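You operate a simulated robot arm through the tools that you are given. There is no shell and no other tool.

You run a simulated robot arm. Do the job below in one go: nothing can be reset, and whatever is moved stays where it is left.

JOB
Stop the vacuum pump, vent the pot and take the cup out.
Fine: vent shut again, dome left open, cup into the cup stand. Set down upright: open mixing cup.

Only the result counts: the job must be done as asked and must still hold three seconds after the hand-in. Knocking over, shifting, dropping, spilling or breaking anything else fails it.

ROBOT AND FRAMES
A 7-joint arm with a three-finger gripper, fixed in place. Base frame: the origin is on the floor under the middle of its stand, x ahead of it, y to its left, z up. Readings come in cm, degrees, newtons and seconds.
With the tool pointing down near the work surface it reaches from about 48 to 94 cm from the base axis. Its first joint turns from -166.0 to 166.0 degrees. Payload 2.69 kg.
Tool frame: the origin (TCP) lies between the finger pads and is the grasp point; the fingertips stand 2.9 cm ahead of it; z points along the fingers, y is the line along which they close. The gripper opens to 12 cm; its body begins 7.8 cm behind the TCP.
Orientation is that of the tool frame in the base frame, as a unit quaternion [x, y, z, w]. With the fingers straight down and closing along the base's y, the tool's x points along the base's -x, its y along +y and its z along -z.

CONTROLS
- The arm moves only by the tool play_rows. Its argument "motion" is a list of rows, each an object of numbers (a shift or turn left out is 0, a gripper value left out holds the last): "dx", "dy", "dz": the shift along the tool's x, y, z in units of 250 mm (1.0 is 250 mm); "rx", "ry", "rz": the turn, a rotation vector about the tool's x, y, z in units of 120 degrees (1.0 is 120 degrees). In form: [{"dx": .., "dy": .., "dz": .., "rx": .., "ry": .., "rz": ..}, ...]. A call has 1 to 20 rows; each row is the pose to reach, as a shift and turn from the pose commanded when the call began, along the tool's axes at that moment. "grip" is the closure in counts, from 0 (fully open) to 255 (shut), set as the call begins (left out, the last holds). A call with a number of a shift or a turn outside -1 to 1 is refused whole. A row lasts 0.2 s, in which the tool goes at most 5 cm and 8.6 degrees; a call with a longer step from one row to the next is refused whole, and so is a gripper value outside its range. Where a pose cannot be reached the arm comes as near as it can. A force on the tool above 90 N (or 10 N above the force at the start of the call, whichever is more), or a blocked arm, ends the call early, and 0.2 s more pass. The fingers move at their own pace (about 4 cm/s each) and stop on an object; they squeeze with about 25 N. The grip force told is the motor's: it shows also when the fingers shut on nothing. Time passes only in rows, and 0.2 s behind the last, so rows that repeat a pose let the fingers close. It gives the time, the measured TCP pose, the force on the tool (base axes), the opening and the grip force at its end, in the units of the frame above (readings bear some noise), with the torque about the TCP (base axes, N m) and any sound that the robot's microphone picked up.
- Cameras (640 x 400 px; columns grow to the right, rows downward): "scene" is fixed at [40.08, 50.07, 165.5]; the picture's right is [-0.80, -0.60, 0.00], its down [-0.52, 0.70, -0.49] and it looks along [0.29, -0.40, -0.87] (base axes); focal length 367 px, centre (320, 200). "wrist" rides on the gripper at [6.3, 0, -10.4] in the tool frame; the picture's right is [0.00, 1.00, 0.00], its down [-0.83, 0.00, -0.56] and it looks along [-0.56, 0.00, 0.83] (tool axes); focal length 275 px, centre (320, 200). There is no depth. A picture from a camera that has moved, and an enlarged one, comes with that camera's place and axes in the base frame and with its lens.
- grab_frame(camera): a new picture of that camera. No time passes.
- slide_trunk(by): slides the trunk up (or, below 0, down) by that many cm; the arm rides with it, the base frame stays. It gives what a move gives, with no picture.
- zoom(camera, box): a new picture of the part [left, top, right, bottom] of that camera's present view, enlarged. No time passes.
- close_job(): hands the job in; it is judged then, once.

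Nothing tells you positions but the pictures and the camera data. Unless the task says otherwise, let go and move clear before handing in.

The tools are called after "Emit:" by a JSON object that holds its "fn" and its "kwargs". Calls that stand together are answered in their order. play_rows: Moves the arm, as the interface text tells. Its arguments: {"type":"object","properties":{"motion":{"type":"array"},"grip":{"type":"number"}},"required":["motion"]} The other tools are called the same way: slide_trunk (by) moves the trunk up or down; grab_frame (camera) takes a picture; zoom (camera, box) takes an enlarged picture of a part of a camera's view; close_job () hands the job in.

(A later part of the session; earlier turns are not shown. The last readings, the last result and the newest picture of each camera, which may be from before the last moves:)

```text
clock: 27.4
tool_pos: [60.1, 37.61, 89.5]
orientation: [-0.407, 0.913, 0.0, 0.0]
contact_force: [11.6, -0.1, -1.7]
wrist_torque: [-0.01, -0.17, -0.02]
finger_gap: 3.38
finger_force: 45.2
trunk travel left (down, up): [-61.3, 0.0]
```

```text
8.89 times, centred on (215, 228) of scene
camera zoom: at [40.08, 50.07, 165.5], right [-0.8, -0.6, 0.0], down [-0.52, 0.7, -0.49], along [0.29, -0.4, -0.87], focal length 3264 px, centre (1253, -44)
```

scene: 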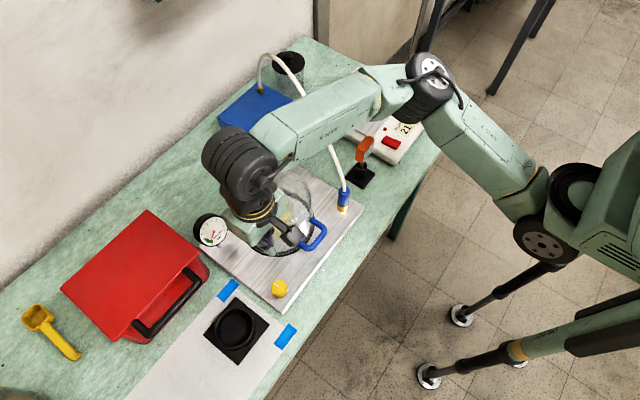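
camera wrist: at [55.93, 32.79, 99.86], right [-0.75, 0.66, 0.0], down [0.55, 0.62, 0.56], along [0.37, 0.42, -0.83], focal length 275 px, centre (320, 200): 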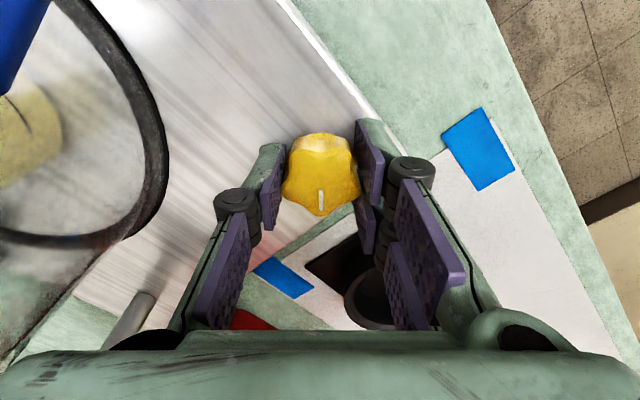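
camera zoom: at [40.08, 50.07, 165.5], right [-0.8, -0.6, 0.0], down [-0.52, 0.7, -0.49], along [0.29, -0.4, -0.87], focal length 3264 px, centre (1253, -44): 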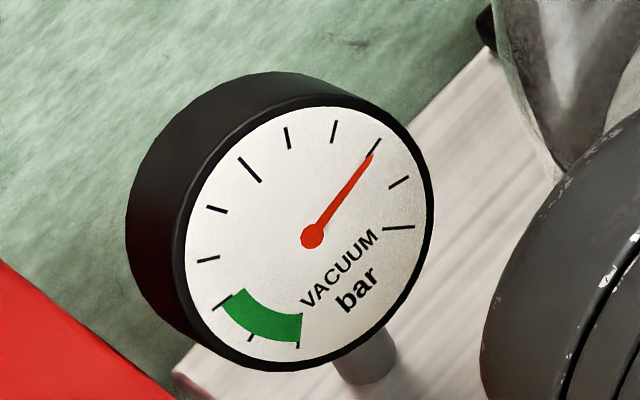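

It keeps approaching zero, so I'll wait longer.

Emit:
{"fn": "play_rows", "kwargs": {"motion": [{"dz": 0}, {"dz": 0}, {"dz": 0}, {"dz": 0}, {"dz": 0}, {"dz": 0}, {"dz": 0}, {"dz": 0}, {"dz": 0}, {"dz": 0}, {"dz": 0}, {"dz": 0}, {"dz": 0}, {"dz": 0}, {"dz": 0}, {"dz": 0}, {"dz": 0}, {"dz": 0}, {"dz": 0}, {"dz": 0}]}}

Emit:
{"fn": "play_rows", "kwargs": {"motion": [{"dz": 0}, {"dz": 0}, {"dz": 0}, {"dz": 0}, {"dz": 0}, {"dz": 0}, {"dz": 0}, {"dz": 0}, {"dz": 0}, {"dz": 0}, {"dz": 0}, {"dz": 0}, {"dz": 0}, {"dz": 0}, {"dz": 0}, {"dz": 0}, {"dz": 0}, {"dz": 0}, {"dz": 0}, {"dz": 0}]}}

Emit:
{"fn": "zoom", "kwargs": {"camera": "scene", "box": [190, 205, 240, 250]}}

```text
clock: 31.6
tool_pos: [60.03, 37.61, 89.42]
orientation: [-0.407, 0.914, 0.0, -0.001]
contact_force: [7.4, -4.0, -4.2]
wrist_torque: [-0.01, -0.15, 0.0]
finger_gap: 3.36
finger_force: 44.7
trunk travel left (down, up): [-61.3, 0.0]
```

```text
clock: 35.8
tool_pos: [60.08, 37.4, 89.43]
orientation: [-0.406, 0.914, -0.001, -0.001]
contact_force: [4.2, -7.3, -7.3]
wrist_torque: [-0.13, -0.08, -0.03]
finger_gap: 3.34
finger_force: 45.0
trunk travel left (down, up): [-61.3, 0.0]
```

```text
8.89 times, centred on (215, 228) of scene
camera zoom: at [40.08, 50.07, 165.5], right [-0.8, -0.6, 0.0], down [-0.52, 0.7, -0.49], along [0.29, -0.4, -0.87], focal length 3264 px, centre (1253, -44)
```

zoom: 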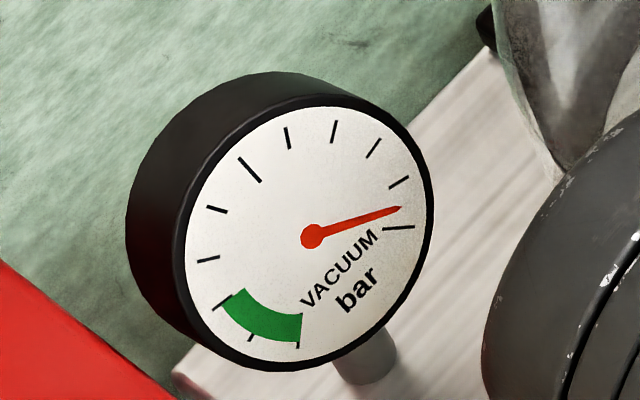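

Nearly at zero; I'll wait a little longer so it equalises fully.

Emit:
{"fn": "play_rows", "kwargs": {"motion": [{"dz": 0}, {"dz": 0}, {"dz": 0}, {"dz": 0}, {"dz": 0}, {"dz": 0}, {"dz": 0}, {"dz": 0}, {"dz": 0}, {"dz": 0}, {"dz": 0}, {"dz": 0}, {"dz": 0}, {"dz": 0}, {"dz": 0}, {"dz": 0}, {"dz": 0}, {"dz": 0}, {"dz": 0}, {"dz": 0}]}}

Emit:
{"fn": "play_rows", "kwargs": {"motion": [{"dz": 0}, {"dz": 0}, {"dz": 0}, {"dz": 0}, {"dz": 0}, {"dz": 0}, {"dz": 0}, {"dz": 0}, {"dz": 0}, {"dz": 0}, {"dz": 0}, {"dz": 0}, {"dz": 0}, {"dz": 0}, {"dz": 0}, {"dz": 0}, {"dz": 0}, {"dz": 0}, {"dz": 0}, {"dz": 0}]}}

Emit:
{"fn": "play_rows", "kwargs": {"motion": [{"dz": 0}, {"dz": 0}, {"dz": 0}, {"dz": 0}, {"dz": 0}, {"dz": 0}, {"dz": 0}, {"dz": 0}, {"dz": 0}, {"dz": 0}, {"dz": 0}, {"dz": 0}, {"dz": 0}, {"dz": 0}, {"dz": 0}, {"dz": 0}, {"dz": 0}, {"dz": 0}, {"dz": 0}, {"dz": 0}]}}

Emit:
{"fn": "zoom", "kwargs": {"camera": "scene", "box": [190, 205, 240, 250]}}

```text
clock: 40.0
tool_pos: [60.07, 37.46, 89.6]
orientation: [-0.407, 0.913, 0.0, -0.001]
contact_force: [2.7, -9.8, -8.6]
wrist_torque: [-0.15, -0.03, 0.03]
finger_gap: 3.37
finger_force: 44.6
trunk travel left (down, up): [-61.3, 0.0]
```

```text
clock: 44.2
tool_pos: [60.11, 37.57, 89.57]
orientation: [-0.407, 0.914, 0.0, 0.0]
contact_force: [1.9, -11.2, -8.7]
wrist_torque: [-0.16, 0.03, 0.03]
finger_gap: 3.33
finger_force: 45.0
trunk travel left (down, up): [-61.3, 0.0]
```

```text
clock: 48.4
tool_pos: [60.19, 37.39, 89.52]
orientation: [-0.406, 0.914, 0.0, 0.0]
contact_force: [0.0, -12.5, -8.2]
wrist_torque: [-0.19, 0.01, -0.04]
finger_gap: 3.36
finger_force: 45.5
trunk travel left (down, up): [-61.3, 0.0]
```

```text
8.89 times, centred on (215, 228) of scene
camera zoom: at [40.08, 50.07, 165.5], right [-0.8, -0.6, 0.0], down [-0.52, 0.7, -0.49], along [0.29, -0.4, -0.87], focal length 3264 px, centre (1253, -44)
```

zoom: 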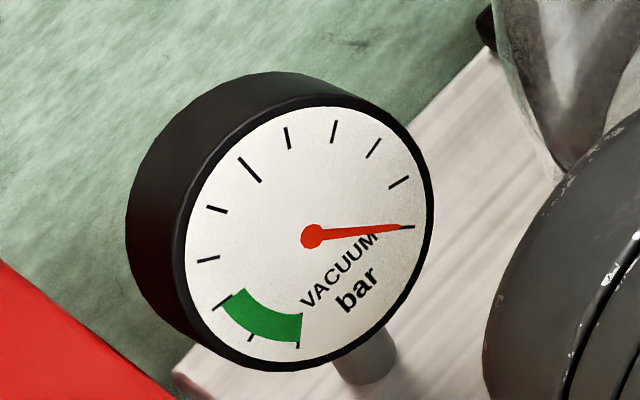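

The gauge reads zero. Now I'll turn the vent back shut by the same angle.

Emit:
{"fn": "play_rows", "kwargs": {"motion": [{"rz": 0.06}, {"rz": 0.12}, {"rz": 0.18}, {"rz": 0.24}, {"rz": 0.3}, {"rz": 0.36}, {"rz": 0.4}, {"rz": 0.4}, {"rz": 0.4}]}}

Emit:
{"fn": "zoom", "kwargs": {"camera": "wrist", "box": [250, 110, 400, 230]}}

Emit:
{"fn": "grab_frame", "kwargs": {"camera": "scene"}}

```text
clock: 50.4
tool_pos: [60.05, 37.46, 89.6]
orientation: [0.0, 1.0, -0.001, 0.0]
contact_force: [-1.8, -17.5, -9.9]
wrist_torque: [-0.18, -0.21, 0.05]
finger_gap: 3.36
finger_force: 45.0
trunk travel left (down, up): [-61.3, 0.0]
```

```text
3.33 times, centred on (325, 170) of wrist
camera zoom: at [53.73, 37.41, 99.91], right [0.0, 1.0, 0.0], down [0.83, 0.0, 0.56], along [0.56, 0.0, -0.83], focal length 918 px, centre (303, 300)
```

zoom: 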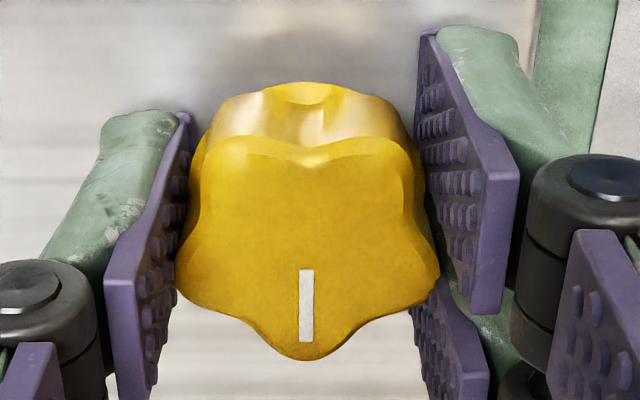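

```text
taken
```

scene: 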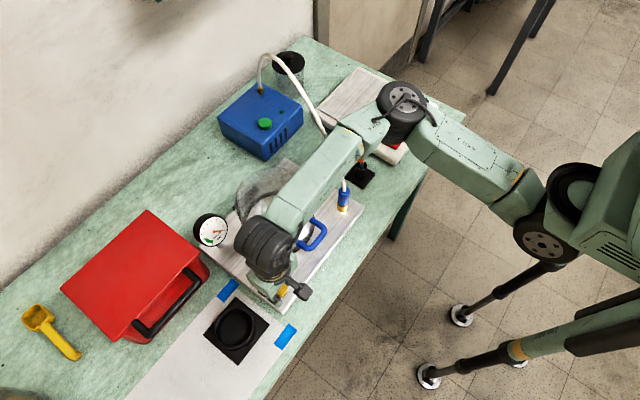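

The mark is back to its original direction. I'll nudge it a touch further to seat it, then release and rise.

Emit:
{"fn": "play_rows", "kwargs": {"motion": [{"rz": 0.015}, {"rz": 0.025}, {"rz": 0.025}]}}

Emit:
{"fn": "zoom", "kwargs": {"camera": "wrist", "box": [250, 110, 400, 230]}}

```text
clock: 51.2
tool_pos: [60.1, 37.48, 89.56]
orientation: [0.025, 1.0, -0.002, 0.0]
contact_force: [-5.5, -20.6, -13.3]
wrist_torque: [-0.08, -0.25, 0.59]
finger_gap: 3.38
finger_force: 44.6
trunk travel left (down, up): [-61.3, 0.0]
```

```text
3.33 times, centred on (325, 170) of wrist
camera zoom: at [53.74, 37.74, 99.91], right [0.05, 1.0, 0.0], down [0.83, -0.04, 0.56], along [0.55, -0.03, -0.83], focal length 918 px, centre (303, 300)
```

zoom: 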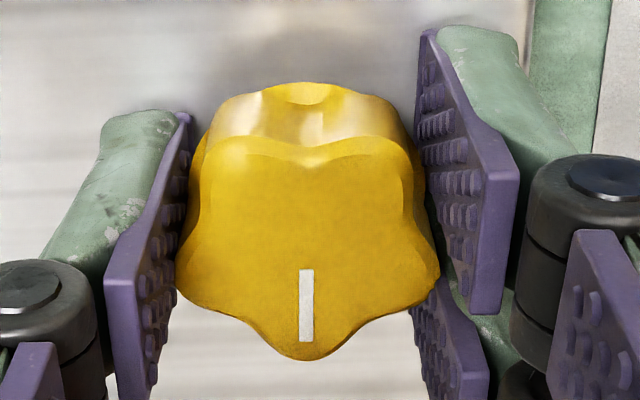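

The torque rose, so the vent is against its closed stop. Releasing and rising.

Emit:
{"fn": "play_rows", "kwargs": {"motion": [{"dz": 0}, {"dz": 0}, {"dz": 0}, {"dz": 0}], "grip": 125}}

Emit:
{"fn": "play_rows", "kwargs": {"motion": [{"dz": -0.1}, {"dz": -0.25}, {"dz": -0.42}, {"dz": -0.58}, {"dz": -0.7}, {"dz": -0.7}]}}

Emit:
{"fn": "grab_frame", "kwargs": {"camera": "wrist"}}

Emit:
{"fn": "zoom", "kwargs": {"camera": "scene", "box": [180, 180, 360, 330]}}

```text
clock: 52.2
tool_pos: [60.05, 37.68, 89.65]
orientation: [0.026, 1.0, 0.0, 0.001]
contact_force: [0.6, -0.4, 0.1]
wrist_torque: [-0.02, 0.02, -0.01]
finger_gap: 6.14
finger_force: 0.1
trunk travel left (down, up): [-61.3, 0.0]
```

```text
clock: 53.6
tool_pos: [59.85, 37.55, 107.06]
orientation: [0.026, 1.0, -0.001, 0.0]
contact_force: [0.7, 0.7, 0.2]
wrist_torque: [-0.02, 0.05, -0.04]
finger_gap: 6.09
finger_force: 0.0
trunk travel left (down, up): [-61.3, 0.0]
```

```text
taken
camera wrist: at [53.53, 37.91, 117.44], right [0.05, 1.0, 0.0], down [0.83, -0.04, 0.56], along [0.56, -0.03, -0.83], focal length 275 px, centre (320, 200)
```

wrist: 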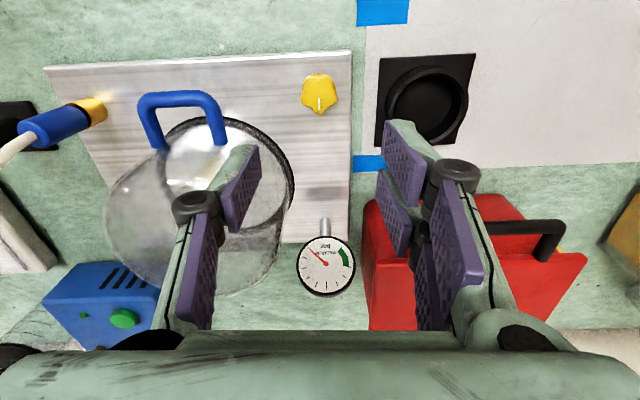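

```text
2.67 times, centred on (270, 255) of scene
camera zoom: at [40.08, 50.07, 165.5], right [-0.8, -0.6, 0.0], down [-0.52, 0.7, -0.49], along [0.29, -0.4, -0.87], focal length 979 px, centre (453, 53)
```

zoom: 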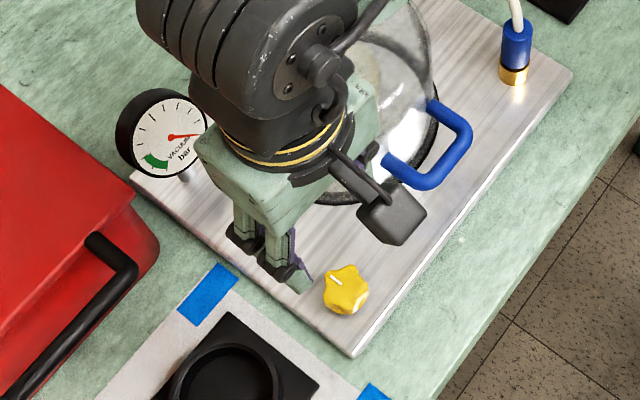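

The vent is shut again, the gauge is at zero and the pump is off. Now for the dome: the handle bar is at about (59.3, 25, 92), running along y, and the hinge is at the back near x 82.5. I'll turn the hand so the fingers close in the vertical x-z plane and move in front of the handle.

Emit:
{"fn": "play_rows", "kwargs": {"motion": [{"dx": 0.033, "dy": -0.047, "dz": -0.007, "rz": 0.066}, {"dx": 0.067, "dy": -0.095, "dz": -0.014, "rz": 0.132}, {"dx": 0.1, "dy": -0.142, "dz": -0.021, "rz": 0.198}, {"dx": 0.133, "dy": -0.19, "dz": -0.028, "rz": 0.264}, {"dx": 0.167, "dy": -0.237, "dz": -0.035, "rz": 0.33}, {"dx": 0.2, "dy": -0.285, "dz": -0.041, "rz": 0.395}, {"dx": 0.234, "dy": -0.332, "dz": -0.048, "rz": 0.461}, {"dx": 0.267, "dy": -0.38, "dz": -0.055, "rz": 0.527}, {"dx": 0.3, "dy": -0.427, "dz": -0.062, "rz": 0.593}, {"dx": 0.334, "dy": -0.475, "dz": -0.069, "rz": 0.659}, {"dx": 0.367, "dy": -0.522, "dz": -0.076, "rz": 0.725}, {"dx": 0.367, "dy": -0.522, "dz": -0.076, "rz": 0.725}], "grip": 168}}

Emit:
{"fn": "grab_frame", "kwargs": {"camera": "scene"}}

Emit:
{"fn": "grab_frame", "kwargs": {"camera": "wrist"}}

```text
clock: 56.2
tool_pos: [50.06, 25.1, 108.98]
orientation: [0.708, 0.707, 0.0, 0.0]
contact_force: [0.9, 0.1, -0.6]
wrist_torque: [0.01, 0.0, -0.03]
finger_gap: 4.06
finger_force: 0.0
trunk travel left (down, up): [-61.3, 0.0]
```

```text
taken
```

scene: 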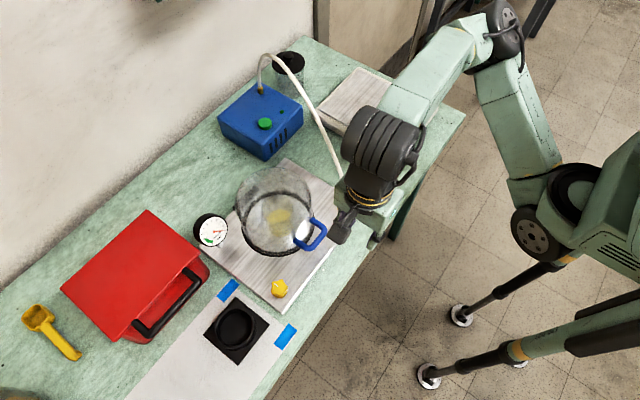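

```text
taken
camera wrist: at [50.08, 31.31, 119.32], right [1.0, 0.0, 0.0], down [0.0, -0.83, 0.56], along [0.0, -0.56, -0.83], focal length 275 px, centre (320, 200)
```

wrist: 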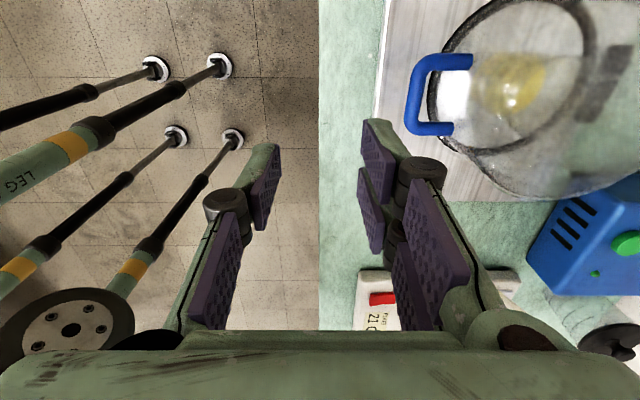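

The hand is turned and ready, and the handle triangulates to (59.35, 24.95, 92.1). Now I'll tilt the hand forward 60° and come in just in front of the handle.

Emit:
{"fn": "play_rows", "kwargs": {"motion": [{"dx": -0.001, "dy": 0.012, "dz": 0.065, "rx": -0.0625}, {"dx": -0.002, "dy": 0.025, "dz": 0.13, "rx": -0.125}, {"dx": -0.003, "dy": 0.037, "dz": 0.195, "rx": -0.1875}, {"dx": -0.004, "dy": 0.049, "dz": 0.26, "rx": -0.25}, {"dx": -0.004, "dy": 0.061, "dz": 0.325, "rx": -0.3125}, {"dx": -0.005, "dy": 0.074, "dz": 0.39, "rx": -0.375}, {"dx": -0.006, "dy": 0.086, "dz": 0.455, "rx": -0.4375}, {"dx": -0.006, "dy": 0.098, "dz": 0.517, "rx": -0.5}, {"dx": -0.006, "dy": 0.098, "dz": 0.517, "rx": -0.5}]}}

Emit:
{"fn": "grab_frame", "kwargs": {"camera": "scene"}}

Emit:
{"fn": "grab_frame", "kwargs": {"camera": "wrist"}}

```text
clock: 58.2
tool_pos: [52.69, 25.29, 96.22]
orientation: [0.612, 0.612, 0.353, 0.355]
contact_force: [-0.9, 0.7, -1.0]
wrist_torque: [0.02, 0.01, 0.0]
finger_gap: 4.07
finger_force: 0.1
trunk travel left (down, up): [-61.3, 0.0]
```

```text
taken
```

scene: 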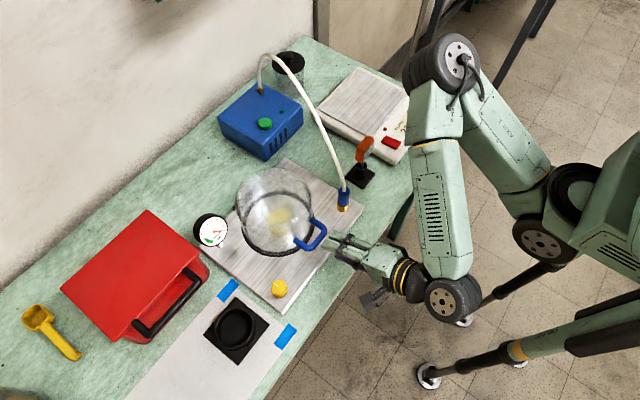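

```text
taken
camera wrist: at [43.66, 31.5, 101.19], right [0.5, 0.01, 0.87], down [-0.48, -0.83, 0.28], along [0.72, -0.56, -0.41], focal length 275 px, centre (320, 200)
```

wrist: 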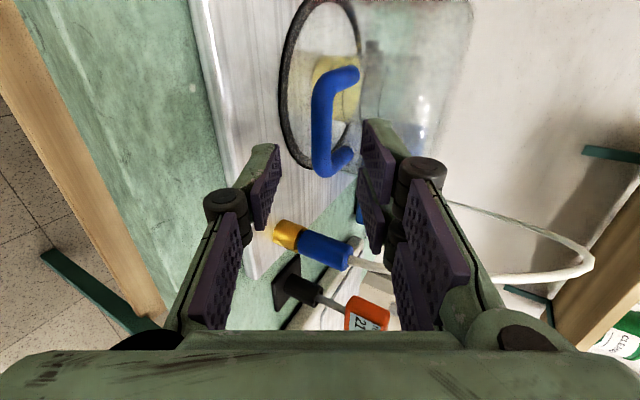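

The handle bar sits right between the open fingers. I'll advance along the finger direction so the bar is inside the grip, then check.

Emit:
{"fn": "play_rows", "kwargs": {"motion": [{"dx": -0.004, "dz": 0.08}, {"dx": -0.008, "dz": 0.16}, {"dx": -0.008, "dz": 0.236}, {"dx": -0.008, "dz": 0.236}]}}

Emit:
{"fn": "grab_frame", "kwargs": {"camera": "wrist"}}

Emit:
{"fn": "zoom", "kwargs": {"camera": "scene", "box": [220, 150, 400, 300]}}

```text
clock: 59.2
tool_pos: [57.87, 24.63, 93.07]
orientation: [0.613, 0.612, 0.353, 0.354]
contact_force: [0.4, 0.2, -0.1]
wrist_torque: [0.01, -0.03, -0.02]
finger_gap: 4.08
finger_force: 0.1
trunk travel left (down, up): [-61.3, 0.0]
```

```text
taken
camera wrist: at [48.71, 30.92, 98.15], right [0.5, 0.01, 0.87], down [-0.48, -0.83, 0.28], along [0.72, -0.56, -0.41], focal length 275 px, centre (320, 200)
```

wrist: 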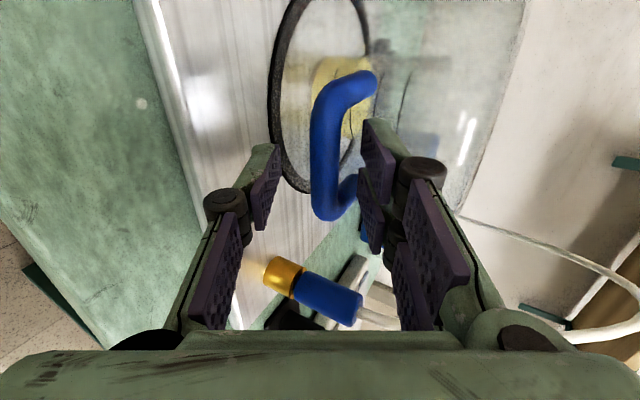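

```text
2.67 times, centred on (310, 225) of scene
camera zoom: at [40.08, 50.07, 165.5], right [-0.8, -0.6, 0.0], down [-0.52, 0.7, -0.49], along [0.29, -0.4, -0.87], focal length 979 px, centre (347, 133)
```

zoom: 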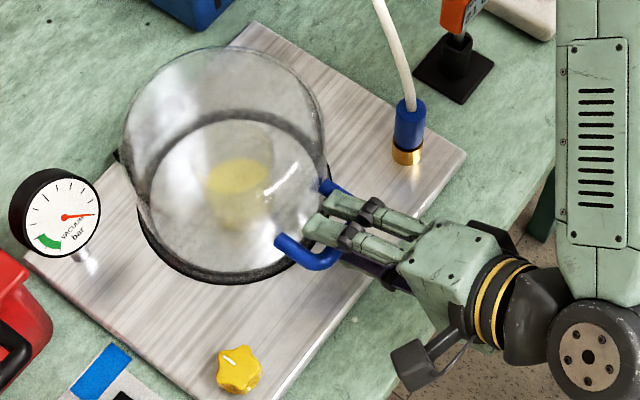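

The bar is inside the grip, with the handle centre about 0.4 cm to the +y side of the hand. I'll correct that and close on it.

Emit:
{"fn": "play_rows", "kwargs": {"motion": [{"dx": 0.01, "dy": 0.005}, {"dx": 0.017, "dy": 0.009}, {"dx": 0.017, "dy": 0.009}]}}

Emit:
{"fn": "play_rows", "kwargs": {"motion": [{"dz": 0}, {"dz": 0}, {"dz": 0}, {"dz": 0}], "grip": 255}}

Emit:
{"fn": "grab_frame", "kwargs": {"camera": "wrist"}}

Emit:
{"fn": "zoom", "kwargs": {"camera": "scene", "box": [220, 150, 400, 300]}}

```text
clock: 60.0
tool_pos: [57.77, 25.03, 93.22]
orientation: [0.611, 0.613, 0.353, 0.354]
contact_force: [0.6, 0.0, 0.3]
wrist_torque: [-0.01, -0.01, 0.01]
finger_gap: 4.08
finger_force: 0.0
trunk travel left (down, up): [-61.3, 0.0]
```

```text
clock: 61.0
tool_pos: [57.82, 24.89, 93.35]
orientation: [0.613, 0.611, 0.354, 0.354]
contact_force: [6.7, -7.4, 6.4]
wrist_torque: [-0.16, -0.34, -0.5]
finger_gap: 1.37
finger_force: 39.7
trunk travel left (down, up): [-61.3, 0.0]
```

```text
taken
camera wrist: at [48.84, 31.28, 98.39], right [0.5, 0.0, 0.87], down [-0.48, -0.83, 0.28], along [0.72, -0.56, -0.41], focal length 275 px, centre (320, 200)
```

wrist: 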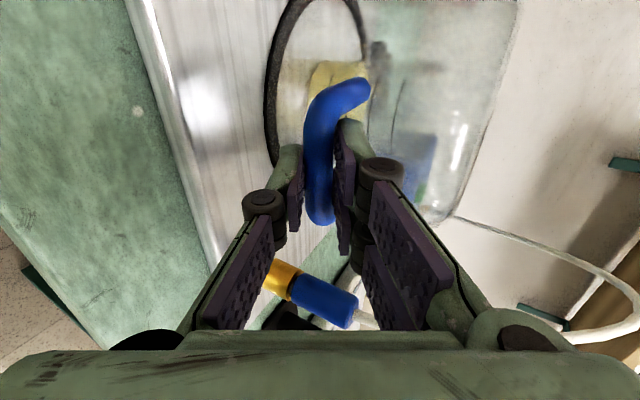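

```text
2.67 times, centred on (310, 225) of scene
camera zoom: at [40.08, 50.07, 165.5], right [-0.8, -0.6, 0.0], down [-0.52, 0.7, -0.49], along [0.29, -0.4, -0.87], focal length 979 px, centre (347, 133)
```

zoom: 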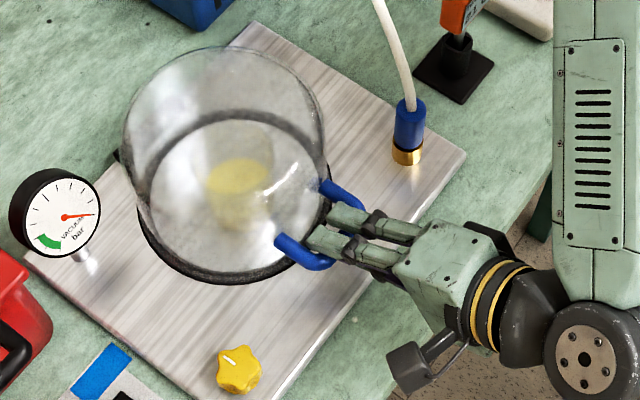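

The bar is gripped (1.4 cm thick). I'll lift gently along the hinge arc for the first 10° and watch the force.

Emit:
{"fn": "play_rows", "kwargs": {"motion": [{"dy": 0.041, "dz": -0.007, "rx": 0.004}, {"dy": 0.083, "dz": -0.015, "rx": 0.008}, {"dy": 0.124, "dz": -0.023, "rx": 0.012}, {"dy": 0.165, "dz": -0.031, "rx": 0.017}, {"dy": 0.165, "dz": -0.031, "rx": 0.017}]}}

Emit:
{"fn": "grab_frame", "kwargs": {"camera": "wrist"}}

Emit:
{"fn": "zoom", "kwargs": {"camera": "scene", "box": [190, 120, 400, 300]}}

```text
clock: 62.2
tool_pos: [59.27, 24.99, 97.25]
orientation: [0.618, 0.618, 0.343, 0.344]
contact_force: [-4.6, -10.8, 1.6]
wrist_torque: [-0.1, 0.06, -0.21]
finger_gap: 1.33
finger_force: 39.7
trunk travel left (down, up): [-61.3, 0.0]
```

```text
taken
camera wrist: at [50.35, 31.27, 102.77], right [0.53, 0.0, 0.85], down [-0.47, -0.83, 0.3], along [0.71, -0.56, -0.44], focal length 275 px, centre (320, 200)
```

wrist: 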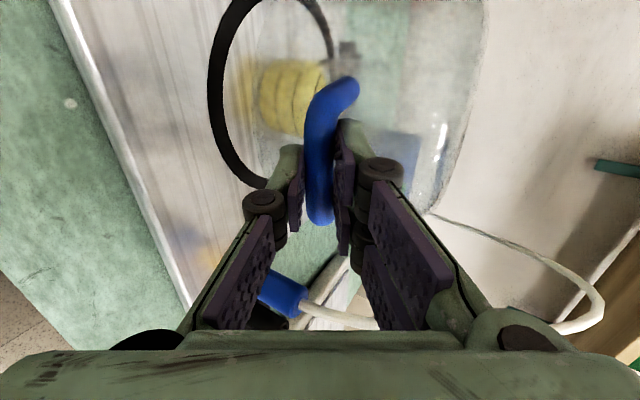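

```text
2.22 times, centred on (295, 210) of scene
camera zoom: at [40.08, 50.07, 165.5], right [-0.8, -0.6, 0.0], down [-0.52, 0.7, -0.49], along [0.29, -0.4, -0.87], focal length 816 px, centre (376, 178)
```

zoom: 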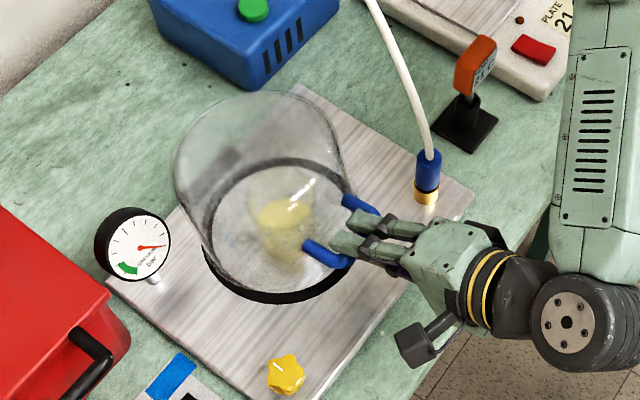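

The dome is lifting freely on its rear hinge, leaving a seal ring on the plate. I'll continue along the arc to about 40°.

Emit:
{"fn": "play_rows", "kwargs": {"motion": [{"dx": -0.003, "dy": 0.084, "dz": -0.008, "rx": 0.0125}, {"dx": -0.005, "dy": 0.168, "dz": -0.008, "rx": 0.025}, {"dx": -0.005, "dy": 0.252, "dz": -0.001, "rx": 0.035}, {"dx": -0.005, "dy": 0.336, "dz": 0.013, "rx": 0.046}, {"dx": -0.005, "dy": 0.417, "dz": 0.034, "rx": 0.056}, {"dx": -0.005, "dy": 0.496, "dz": 0.062, "rx": 0.067}, {"dx": -0.005, "dy": 0.496, "dz": 0.062, "rx": 0.067}]}}

Emit:
{"fn": "grab_frame", "kwargs": {"camera": "wrist"}}

Emit:
{"fn": "grab_frame", "kwargs": {"camera": "scene"}}

```text
clock: 63.8
tool_pos: [67.29, 25.1, 107.06]
orientation: [0.641, 0.64, 0.298, 0.299]
contact_force: [-0.9, -4.7, 0.4]
wrist_torque: [0.09, 0.07, -0.35]
finger_gap: 1.32
finger_force: 39.4
trunk travel left (down, up): [-61.3, 0.0]
```

```text
taken
camera wrist: at [59.2, 31.29, 113.59], right [0.64, 0.0, 0.77], down [-0.42, -0.83, 0.36], along [0.64, -0.56, -0.53], focal length 275 px, centre (320, 200)
```

wrist: 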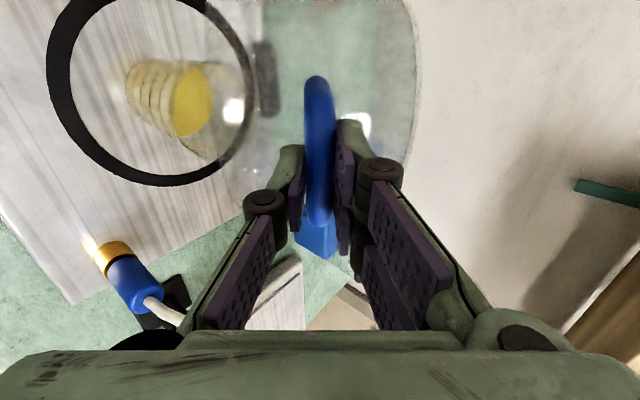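

```text
taken
```

scene: 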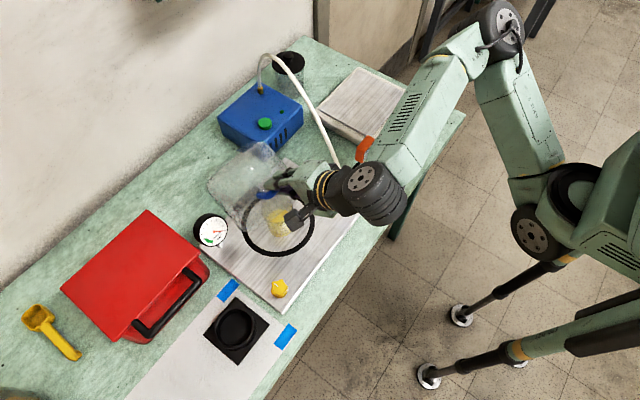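

Forces are low and the dome follows. I'll continue along the arc to about 70°.

Emit:
{"fn": "play_rows", "kwargs": {"motion": [{"dy": 0.081, "dz": 0.024, "rx": 0.0104}, {"dy": 0.159, "dz": 0.055, "rx": 0.021}, {"dy": 0.234, "dz": 0.092, "rx": 0.031}, {"dy": 0.306, "dz": 0.135, "rx": 0.042}, {"dy": 0.374, "dz": 0.185, "rx": 0.052}, {"dy": 0.437, "dz": 0.24, "rx": 0.0625}, {"dy": 0.437, "dz": 0.24, "rx": 0.0625}]}}

Emit:
{"fn": "grab_frame", "kwargs": {"camera": "wrist"}}

Emit:
{"fn": "grab_frame", "kwargs": {"camera": "scene"}}

```text
clock: 65.4
tool_pos: [78.81, 25.08, 111.28]
orientation: [0.659, 0.66, 0.254, 0.255]
contact_force: [-0.1, 0.4, -10.9]
wrist_torque: [0.29, 0.24, -0.87]
finger_gap: 1.31
finger_force: 40.4
trunk travel left (down, up): [-61.3, 0.0]
```

```text
taken
camera wrist: at [71.84, 31.29, 118.86], right [0.74, 0.01, 0.67], down [-0.37, -0.83, 0.41], along [0.56, -0.56, -0.61], focal length 275 px, centre (320, 200)
```

wrist: 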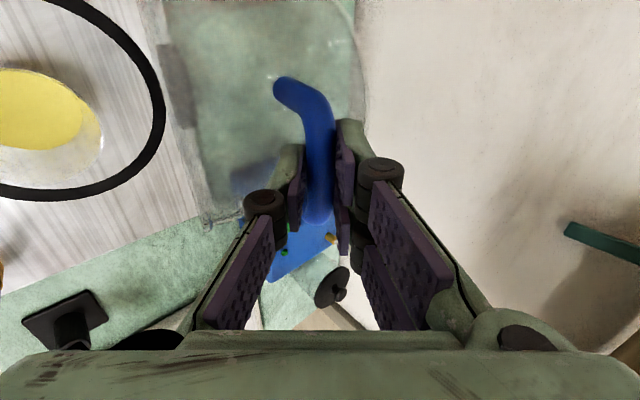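

```text
taken
```

scene: 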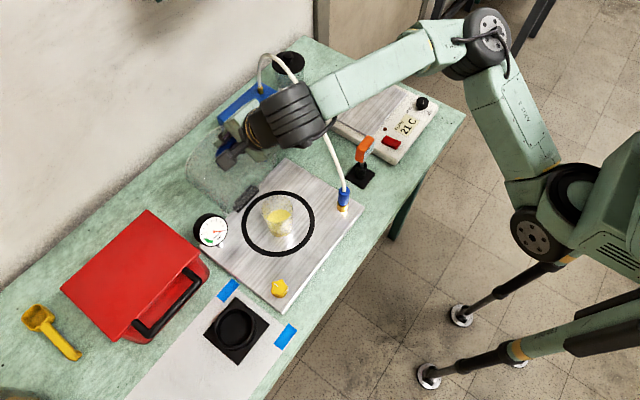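

The cup is now uncovered and the dome is well up. A small downward push suggests my arc is slightly high, so I'll continue to about 80° on a slightly lower path and check.

Emit:
{"fn": "play_rows", "kwargs": {"motion": [{"dy": 0.028, "dz": 0.03, "rx": 0.005}, {"dy": 0.056, "dz": 0.062, "rx": 0.0104}, {"dy": 0.084, "dz": 0.093, "rx": 0.0157}, {"dy": 0.111, "dz": 0.125, "rx": 0.021}, {"dy": 0.111, "dz": 0.125, "rx": 0.021}]}}

Emit:
{"fn": "grab_frame", "kwargs": {"camera": "wrist"}}

Emit:
{"fn": "zoom", "kwargs": {"camera": "scene", "box": [160, 50, 400, 270]}}

```text
clock: 66.6
tool_pos: [82.96, 25.01, 111.28]
orientation: [0.665, 0.663, 0.242, 0.243]
contact_force: [1.0, -0.5, 5.8]
wrist_torque: [0.56, -0.04, -0.84]
finger_gap: 1.35
finger_force: 40.0
trunk travel left (down, up): [-61.3, 0.0]
```

```text
taken
camera wrist: at [76.21, 31.26, 119.03], right [0.77, 0.0, 0.64], down [-0.36, -0.83, 0.43], along [0.54, -0.56, -0.63], focal length 275 px, centre (320, 200)
```

wrist: 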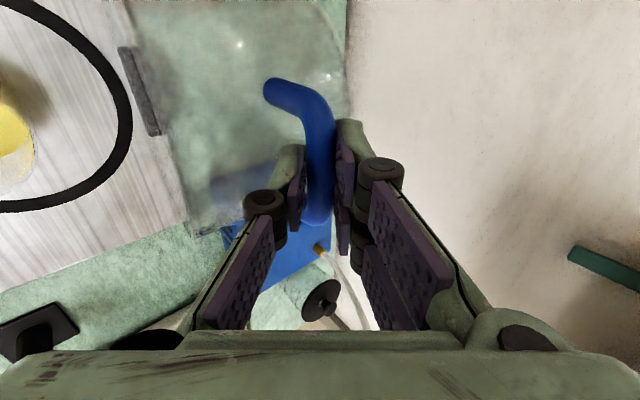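

```text
1.82 times, centred on (280, 160) of scene
camera zoom: at [40.08, 50.07, 165.5], right [-0.8, -0.6, 0.0], down [-0.52, 0.7, -0.49], along [0.29, -0.4, -0.87], focal length 668 px, centre (393, 273)
```

zoom: 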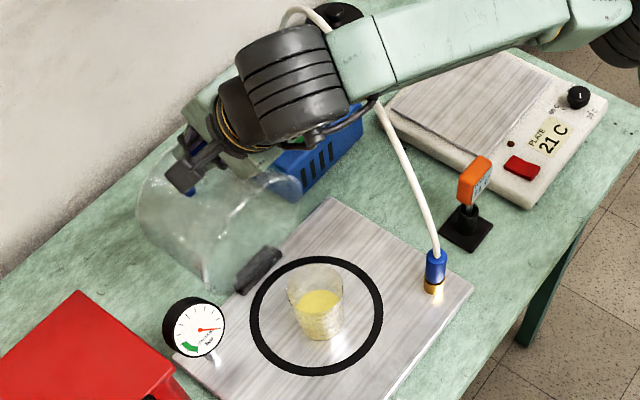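

The dome is near 80° and the forces are small. I'll push on to about 90°.

Emit:
{"fn": "play_rows", "kwargs": {"motion": [{"dy": 0.029, "dz": 0.03, "rx": 0.005}, {"dy": 0.057, "dz": 0.061, "rx": 0.0104}, {"dy": 0.083, "dz": 0.094, "rx": 0.0157}, {"dy": 0.109, "dz": 0.128, "rx": 0.021}, {"dy": 0.109, "dz": 0.128, "rx": 0.021}]}}

Emit:
{"fn": "grab_frame", "kwargs": {"camera": "wrist"}}

Emit:
{"fn": "zoom", "kwargs": {"camera": "scene", "box": [160, 50, 400, 270]}}

```text
clock: 67.8
tool_pos: [86.89, 25.03, 110.23]
orientation: [0.669, 0.671, 0.226, 0.226]
contact_force: [-1.7, -0.2, 4.8]
wrist_torque: [0.29, 0.02, -1.09]
finger_gap: 1.35
finger_force: 39.9
trunk travel left (down, up): [-61.3, 0.0]
```

```text
taken
camera wrist: at [80.53, 31.26, 118.46], right [0.79, 0.01, 0.61], down [-0.33, -0.83, 0.44], along [0.51, -0.56, -0.66], focal length 275 px, centre (320, 200)
```

wrist: 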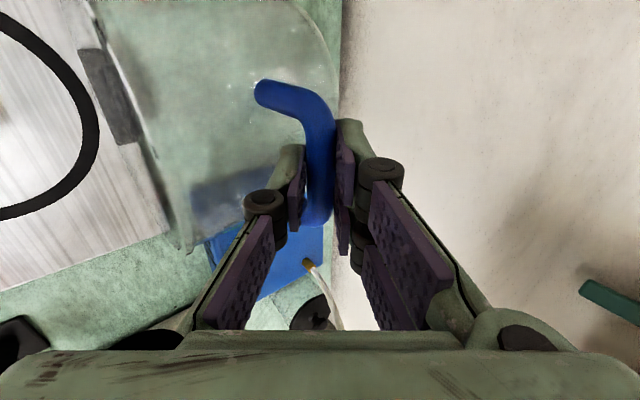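

```text
1.82 times, centred on (280, 160) of scene
camera zoom: at [40.08, 50.07, 165.5], right [-0.8, -0.6, 0.0], down [-0.52, 0.7, -0.49], along [0.29, -0.4, -0.87], focal length 668 px, centre (393, 273)
```

zoom: 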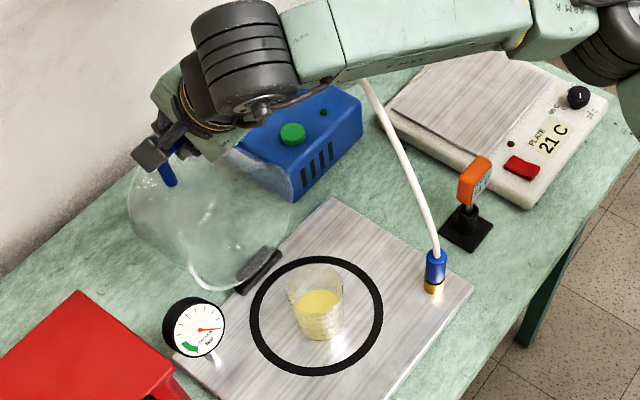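

The dome is about upright now with no resistance. I'll ease it slightly further back to find its stop.

Emit:
{"fn": "play_rows", "kwargs": {"motion": [{"dy": 0.025, "dz": 0.034, "rx": 0.005}, {"dy": 0.049, "dz": 0.068, "rx": 0.0104}, {"dy": 0.049, "dz": 0.068, "rx": 0.0104}]}}

Emit:
{"fn": "play_rows", "kwargs": {"motion": [{"dy": 0.023, "dz": 0.034, "rx": 0.005}, {"dy": 0.046, "dz": 0.068, "rx": 0.0104}, {"dy": 0.046, "dz": 0.068, "rx": 0.0104}]}}

Emit:
{"fn": "zoom", "kwargs": {"camera": "scene", "box": [160, 50, 400, 270]}}

Emit:
{"fn": "grab_frame", "kwargs": {"camera": "wrist"}}

```text
clock: 68.6
tool_pos: [87.8, 25.51, 109.4]
orientation: [0.671, 0.679, 0.211, 0.212]
contact_force: [-86.1, -5.2, -25.1]
wrist_torque: [0.11, 0.4, -0.67]
finger_gap: 1.33
finger_force: 40.1
trunk travel left (down, up): [-61.3, 0.0]
```

```text
clock: 69.0
tool_pos: [87.98, 25.47, 108.93]
orientation: [0.671, 0.683, 0.204, 0.203]
contact_force: [-54.9, -13.7, -6.0]
wrist_torque: [0.83, 0.01, -0.42]
finger_gap: 1.31
finger_force: 39.7
trunk travel left (down, up): [-61.3, 0.0]
stopped in row 1: the force on the tool passed its limit at 102 N (the readings are from after the stop); the commanded pose is now the measured one
```

```text
1.82 times, centred on (280, 160) of scene
camera zoom: at [40.08, 50.07, 165.5], right [-0.8, -0.6, 0.0], down [-0.52, 0.7, -0.49], along [0.29, -0.4, -0.87], focal length 668 px, centre (393, 273)
```

zoom: 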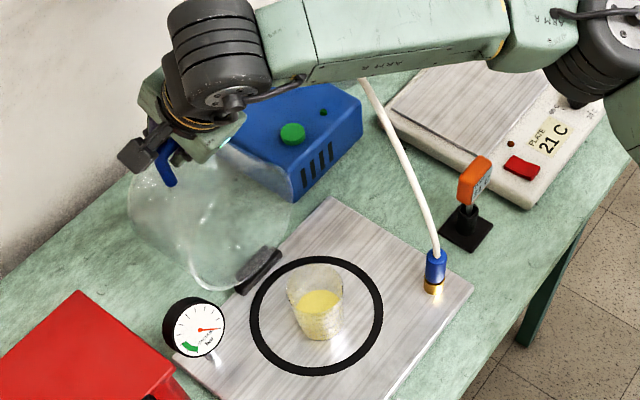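

```text
taken
camera wrist: at [82.09, 31.8, 117.54], right [0.83, 0.02, 0.55], down [-0.29, -0.83, 0.47], along [0.47, -0.55, -0.69], focal length 275 px, centre (320, 200)
```

wrist: 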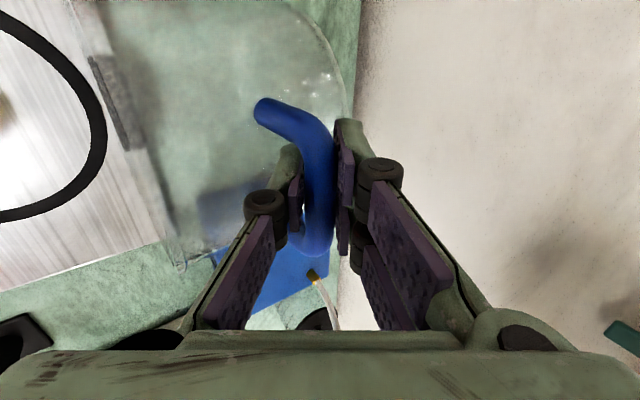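

The dome has reached its stop just past upright. I'll back off the pressure, open the fingers and retreat along the finger direction.

Emit:
{"fn": "play_rows", "kwargs": {"motion": [{"dy": -0.01, "dz": -0.006}, {"dy": -0.018, "dz": -0.012}, {"dy": -0.018, "dz": -0.012}]}}

```text
clock: 69.8
tool_pos: [87.86, 25.5, 108.97]
orientation: [0.672, 0.681, 0.208, 0.207]
contact_force: [-28.0, 2.6, -2.9]
wrist_torque: [-0.01, 0.0, -1.1]
finger_gap: 1.26
finger_force: 39.5
trunk travel left (down, up): [-61.3, 0.0]
```

Emit:
{"fn": "play_rows", "kwargs": {"motion": [{"dy": -0.01, "dz": -0.006}, {"dy": -0.017, "dz": -0.011}, {"dy": -0.017, "dz": -0.011}]}}

```text
clock: 70.6
tool_pos: [87.69, 25.57, 109.11]
orientation: [0.671, 0.68, 0.21, 0.209]
contact_force: [6.9, 14.6, 11.2]
wrist_torque: [1.07, -0.13, -0.41]
finger_gap: 1.26
finger_force: 39.2
trunk travel left (down, up): [-61.3, 0.0]
```

The pressure is off. Releasing the handle now.

Emit:
{"fn": "play_rows", "kwargs": {"motion": [{"dz": 0}, {"dz": 0}, {"dz": 0}, {"dz": 0}], "grip": 168}}

Emit:
{"fn": "grab_frame", "kwargs": {"camera": "wrist"}}

Emit:
{"fn": "zoom", "kwargs": {"camera": "scene", "box": [160, 50, 400, 270]}}

```text
clock: 71.6
tool_pos: [87.56, 25.49, 108.81]
orientation: [0.672, 0.68, 0.207, 0.207]
contact_force: [1.4, -0.8, 2.1]
wrist_torque: [-0.04, -0.03, -0.03]
finger_gap: 4.38
finger_force: 0.1
trunk travel left (down, up): [-61.3, 0.0]
```

```text
taken
camera wrist: at [81.74, 31.7, 117.29], right [0.83, 0.02, 0.56], down [-0.3, -0.83, 0.47], along [0.47, -0.55, -0.69], focal length 275 px, centre (320, 200)
```

wrist: 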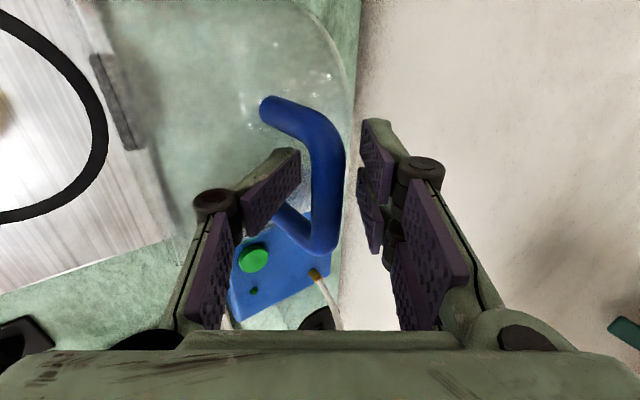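

```text
1.82 times, centred on (280, 160) of scene
camera zoom: at [40.08, 50.07, 165.5], right [-0.8, -0.6, 0.0], down [-0.52, 0.7, -0.49], along [0.29, -0.4, -0.87], focal length 668 px, centre (393, 273)
```

zoom: 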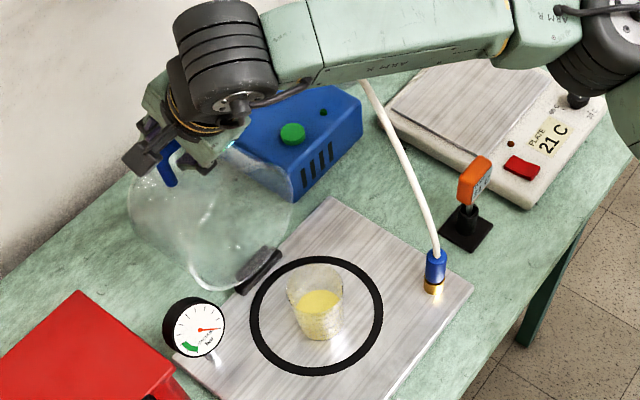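

The dome stays up, but the lower finger seems to be touching the dome wall. I'll narrow the opening a little and back out along the finger direction slowly.

Emit:
{"fn": "play_rows", "kwargs": {"motion": [{"dz": 0}, {"dz": -0.02}, {"dz": -0.05}, {"dz": -0.05}], "grip": 185}}

Emit:
{"fn": "grab_frame", "kwargs": {"camera": "wrist"}}

```text
clock: 72.6
tool_pos: [87.02, 25.47, 109.84]
orientation: [0.672, 0.681, 0.207, 0.206]
contact_force: [-1.0, 0.1, 0.0]
wrist_torque: [0.0, -0.01, 0.01]
finger_gap: 3.3
finger_force: 0.1
trunk travel left (down, up): [-61.3, 0.0]
```

```text
taken
camera wrist: at [81.06, 31.69, 118.34], right [0.83, 0.02, 0.56], down [-0.3, -0.83, 0.47], along [0.47, -0.55, -0.69], focal length 275 px, centre (320, 200)
```

wrist: 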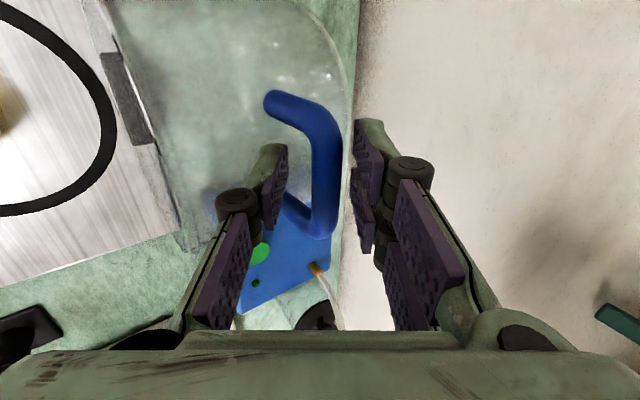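

The finger is free again. Backing out completely.

Emit:
{"fn": "play_rows", "kwargs": {"motion": [{"dy": 0.012, "dz": -0.03}, {"dy": 0.012, "dz": -0.1}, {"dy": 0.012, "dz": -0.2}, {"dy": 0.012, "dz": -0.34}, {"dy": 0.012, "dz": -0.34}]}}

Emit:
{"fn": "grab_frame", "kwargs": {"camera": "wrist"}}

Emit:
{"fn": "grab_frame", "kwargs": {"camera": "scene"}}

```text
clock: 73.8
tool_pos: [82.37, 25.32, 117.12]
orientation: [0.672, 0.68, 0.207, 0.207]
contact_force: [-0.1, 0.6, 0.8]
wrist_torque: [0.0, -0.01, 0.04]
finger_gap: 3.3
finger_force: 0.0
trunk travel left (down, up): [-61.3, 0.0]
```

```text
taken
camera wrist: at [76.38, 31.63, 125.63], right [0.83, 0.02, 0.56], down [-0.3, -0.83, 0.47], along [0.47, -0.55, -0.69], focal length 275 px, centre (320, 200)
```

wrist: 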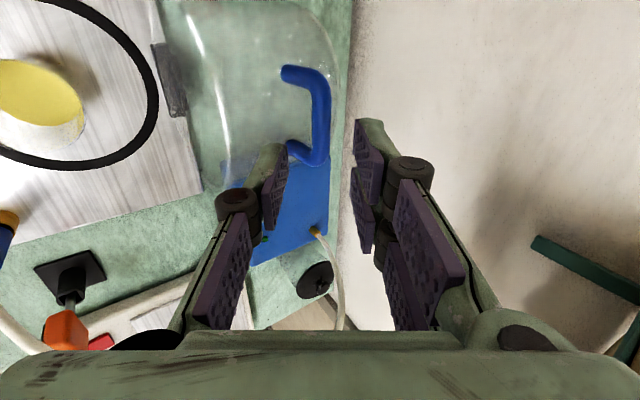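

```text
taken
```

scene: 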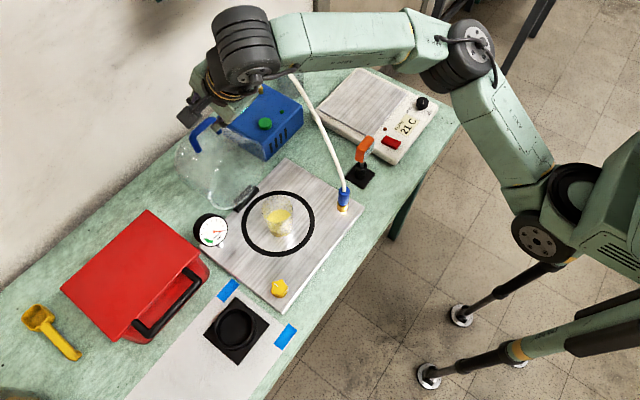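

The dome stands open on its own. Now I'll look closely at the cup and the stand.

Emit:
{"fn": "zoom", "kwargs": {"camera": "scene", "box": [230, 170, 330, 260]}}

Emit:
{"fn": "zoom", "kwargs": {"camera": "scene", "box": [190, 280, 290, 370]}}

Emit:
{"fn": "zoom", "kwargs": {"camera": "wrist", "box": [0, 20, 180, 200]}}

Emit:
{"fn": "zoom", "kwargs": {"camera": "scene", "box": [160, 90, 310, 230]}}

```text
4.44 times, centred on (280, 215) of scene
camera zoom: at [40.08, 50.07, 165.5], right [-0.8, -0.6, 0.0], down [-0.52, 0.7, -0.49], along [0.29, -0.4, -0.87], focal length 1632 px, centre (498, 133)
```

zoom: 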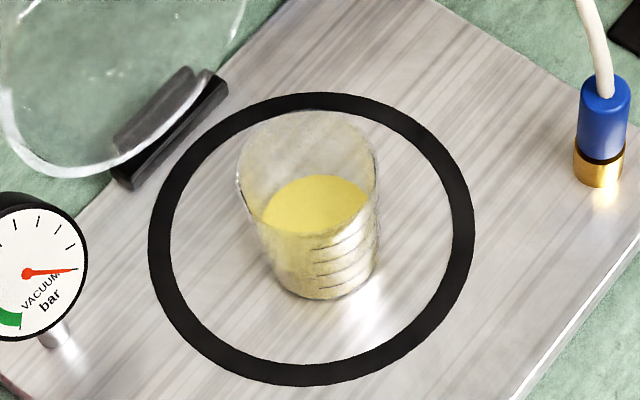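

```text
4.44 times, centred on (240, 325) of scene
camera zoom: at [40.08, 50.07, 165.5], right [-0.8, -0.6, 0.0], down [-0.52, 0.7, -0.49], along [0.29, -0.4, -0.87], focal length 1632 px, centre (676, -356)
```

zoom: 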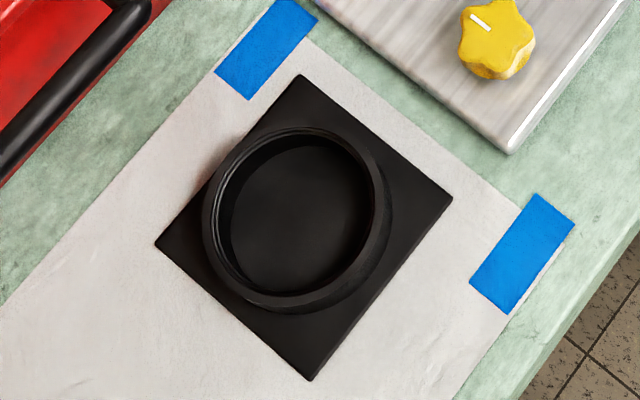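

```text
2.22 times, centred on (90, 110) of wrist
camera zoom: at [76.38, 31.63, 125.63], right [0.83, 0.02, 0.56], down [-0.3, -0.83, 0.47], along [0.47, -0.55, -0.69], focal length 612 px, centre (831, 400)
```

zoom: 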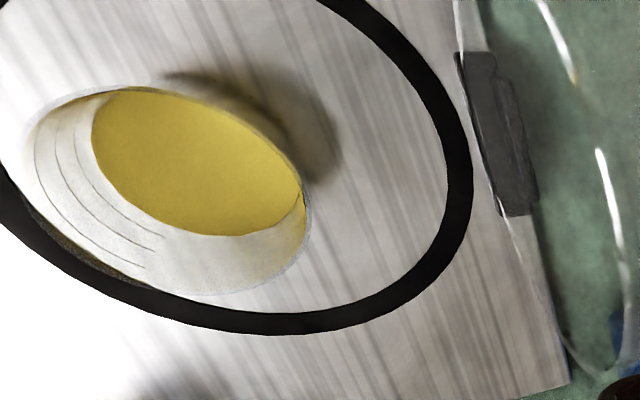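

```text
2.86 times, centred on (235, 160) of scene
camera zoom: at [40.08, 50.07, 165.5], right [-0.8, -0.6, 0.0], down [-0.52, 0.7, -0.49], along [0.29, -0.4, -0.87], focal length 1049 px, centre (563, 314)
```

zoom: 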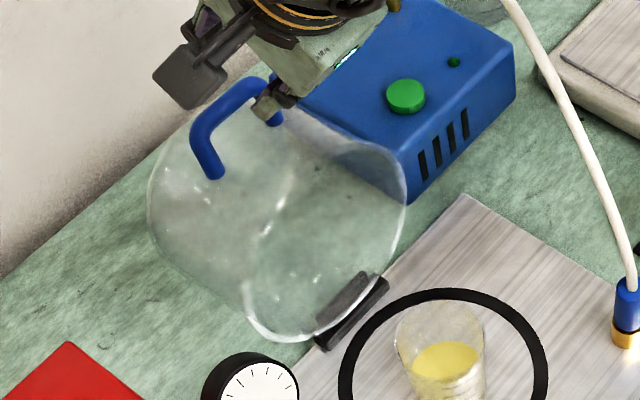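

The cup is tapered, with its axis near (69.8, 25.9), its rim at z≈96 and liquid about half way up. I'll straighten the hand back to pointing down (closing along y) and move above the cup with the fingers opened.

Emit:
{"fn": "play_rows", "kwargs": {"motion": [{"dx": 0.003, "dy": -0.042, "dz": -0.0125, "rx": 0.0185, "ry": 0.0185, "rz": -0.06}, {"dx": 0.005, "dy": -0.085, "dz": -0.025, "rx": 0.037, "ry": 0.037, "rz": -0.12}, {"dx": 0.008, "dy": -0.127, "dz": -0.0375, "rx": 0.0555, "ry": 0.0555, "rz": -0.18}, {"dx": 0.01, "dy": -0.169, "dz": -0.05, "rx": 0.074, "ry": 0.074, "rz": -0.24}, {"dx": 0.0125, "dy": -0.211, "dz": -0.0625, "rx": 0.0925, "ry": 0.0925, "rz": -0.3}, {"dx": 0.015, "dy": -0.254, "dz": -0.075, "rx": 0.111, "ry": 0.111, "rz": -0.36}, {"dx": 0.0175, "dy": -0.296, "dz": -0.0875, "rx": 0.1295, "ry": 0.1295, "rz": -0.42}, {"dx": 0.02, "dy": -0.338, "dz": -0.1, "rx": 0.148, "ry": 0.148, "rz": -0.48}, {"dx": 0.0225, "dy": -0.38, "dz": -0.1125, "rx": 0.1665, "ry": 0.1665, "rz": -0.54}, {"dx": 0.025, "dy": -0.4225, "dz": -0.125, "rx": 0.185, "ry": 0.185, "rz": -0.6}, {"dx": 0.0275, "dy": -0.465, "dz": -0.1375, "rx": 0.2035, "ry": 0.2035, "rz": -0.66}, {"dx": 0.03, "dy": -0.507, "dz": -0.15, "rx": 0.222, "ry": 0.222, "rz": -0.721}, {"dx": 0.03, "dy": -0.507, "dz": -0.15, "rx": 0.222, "ry": 0.222, "rz": -0.721}]}}

Emit:
{"fn": "grab_frame", "kwargs": {"camera": "wrist"}}

Emit:
{"fn": "grab_frame", "kwargs": {"camera": "scene"}}

```text
clock: 76.6
tool_pos: [69.8, 26.01, 112.98]
orientation: [-0.001, 1.0, -0.001, -0.001]
contact_force: [0.6, -0.2, -1.2]
wrist_torque: [0.01, -0.02, 0.01]
finger_gap: 3.31
finger_force: 0.2
trunk travel left (down, up): [-61.3, 0.0]
```

```text
taken
camera wrist: at [63.53, 25.95, 123.41], right [-0.01, 1.0, 0.0], down [0.83, 0.01, 0.55], along [0.55, 0.0, -0.83], focal length 275 px, centre (320, 200)
```

wrist: 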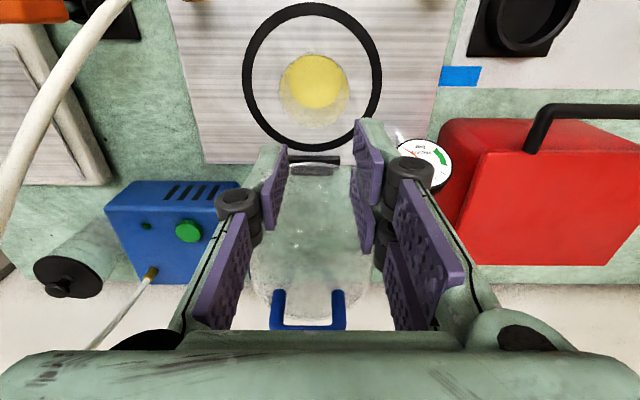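

```text
taken
```

scene: 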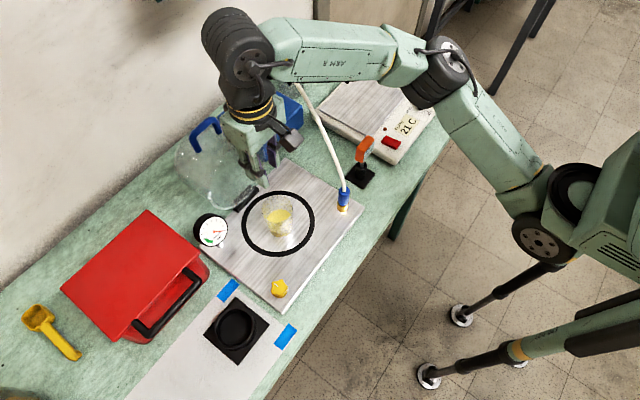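

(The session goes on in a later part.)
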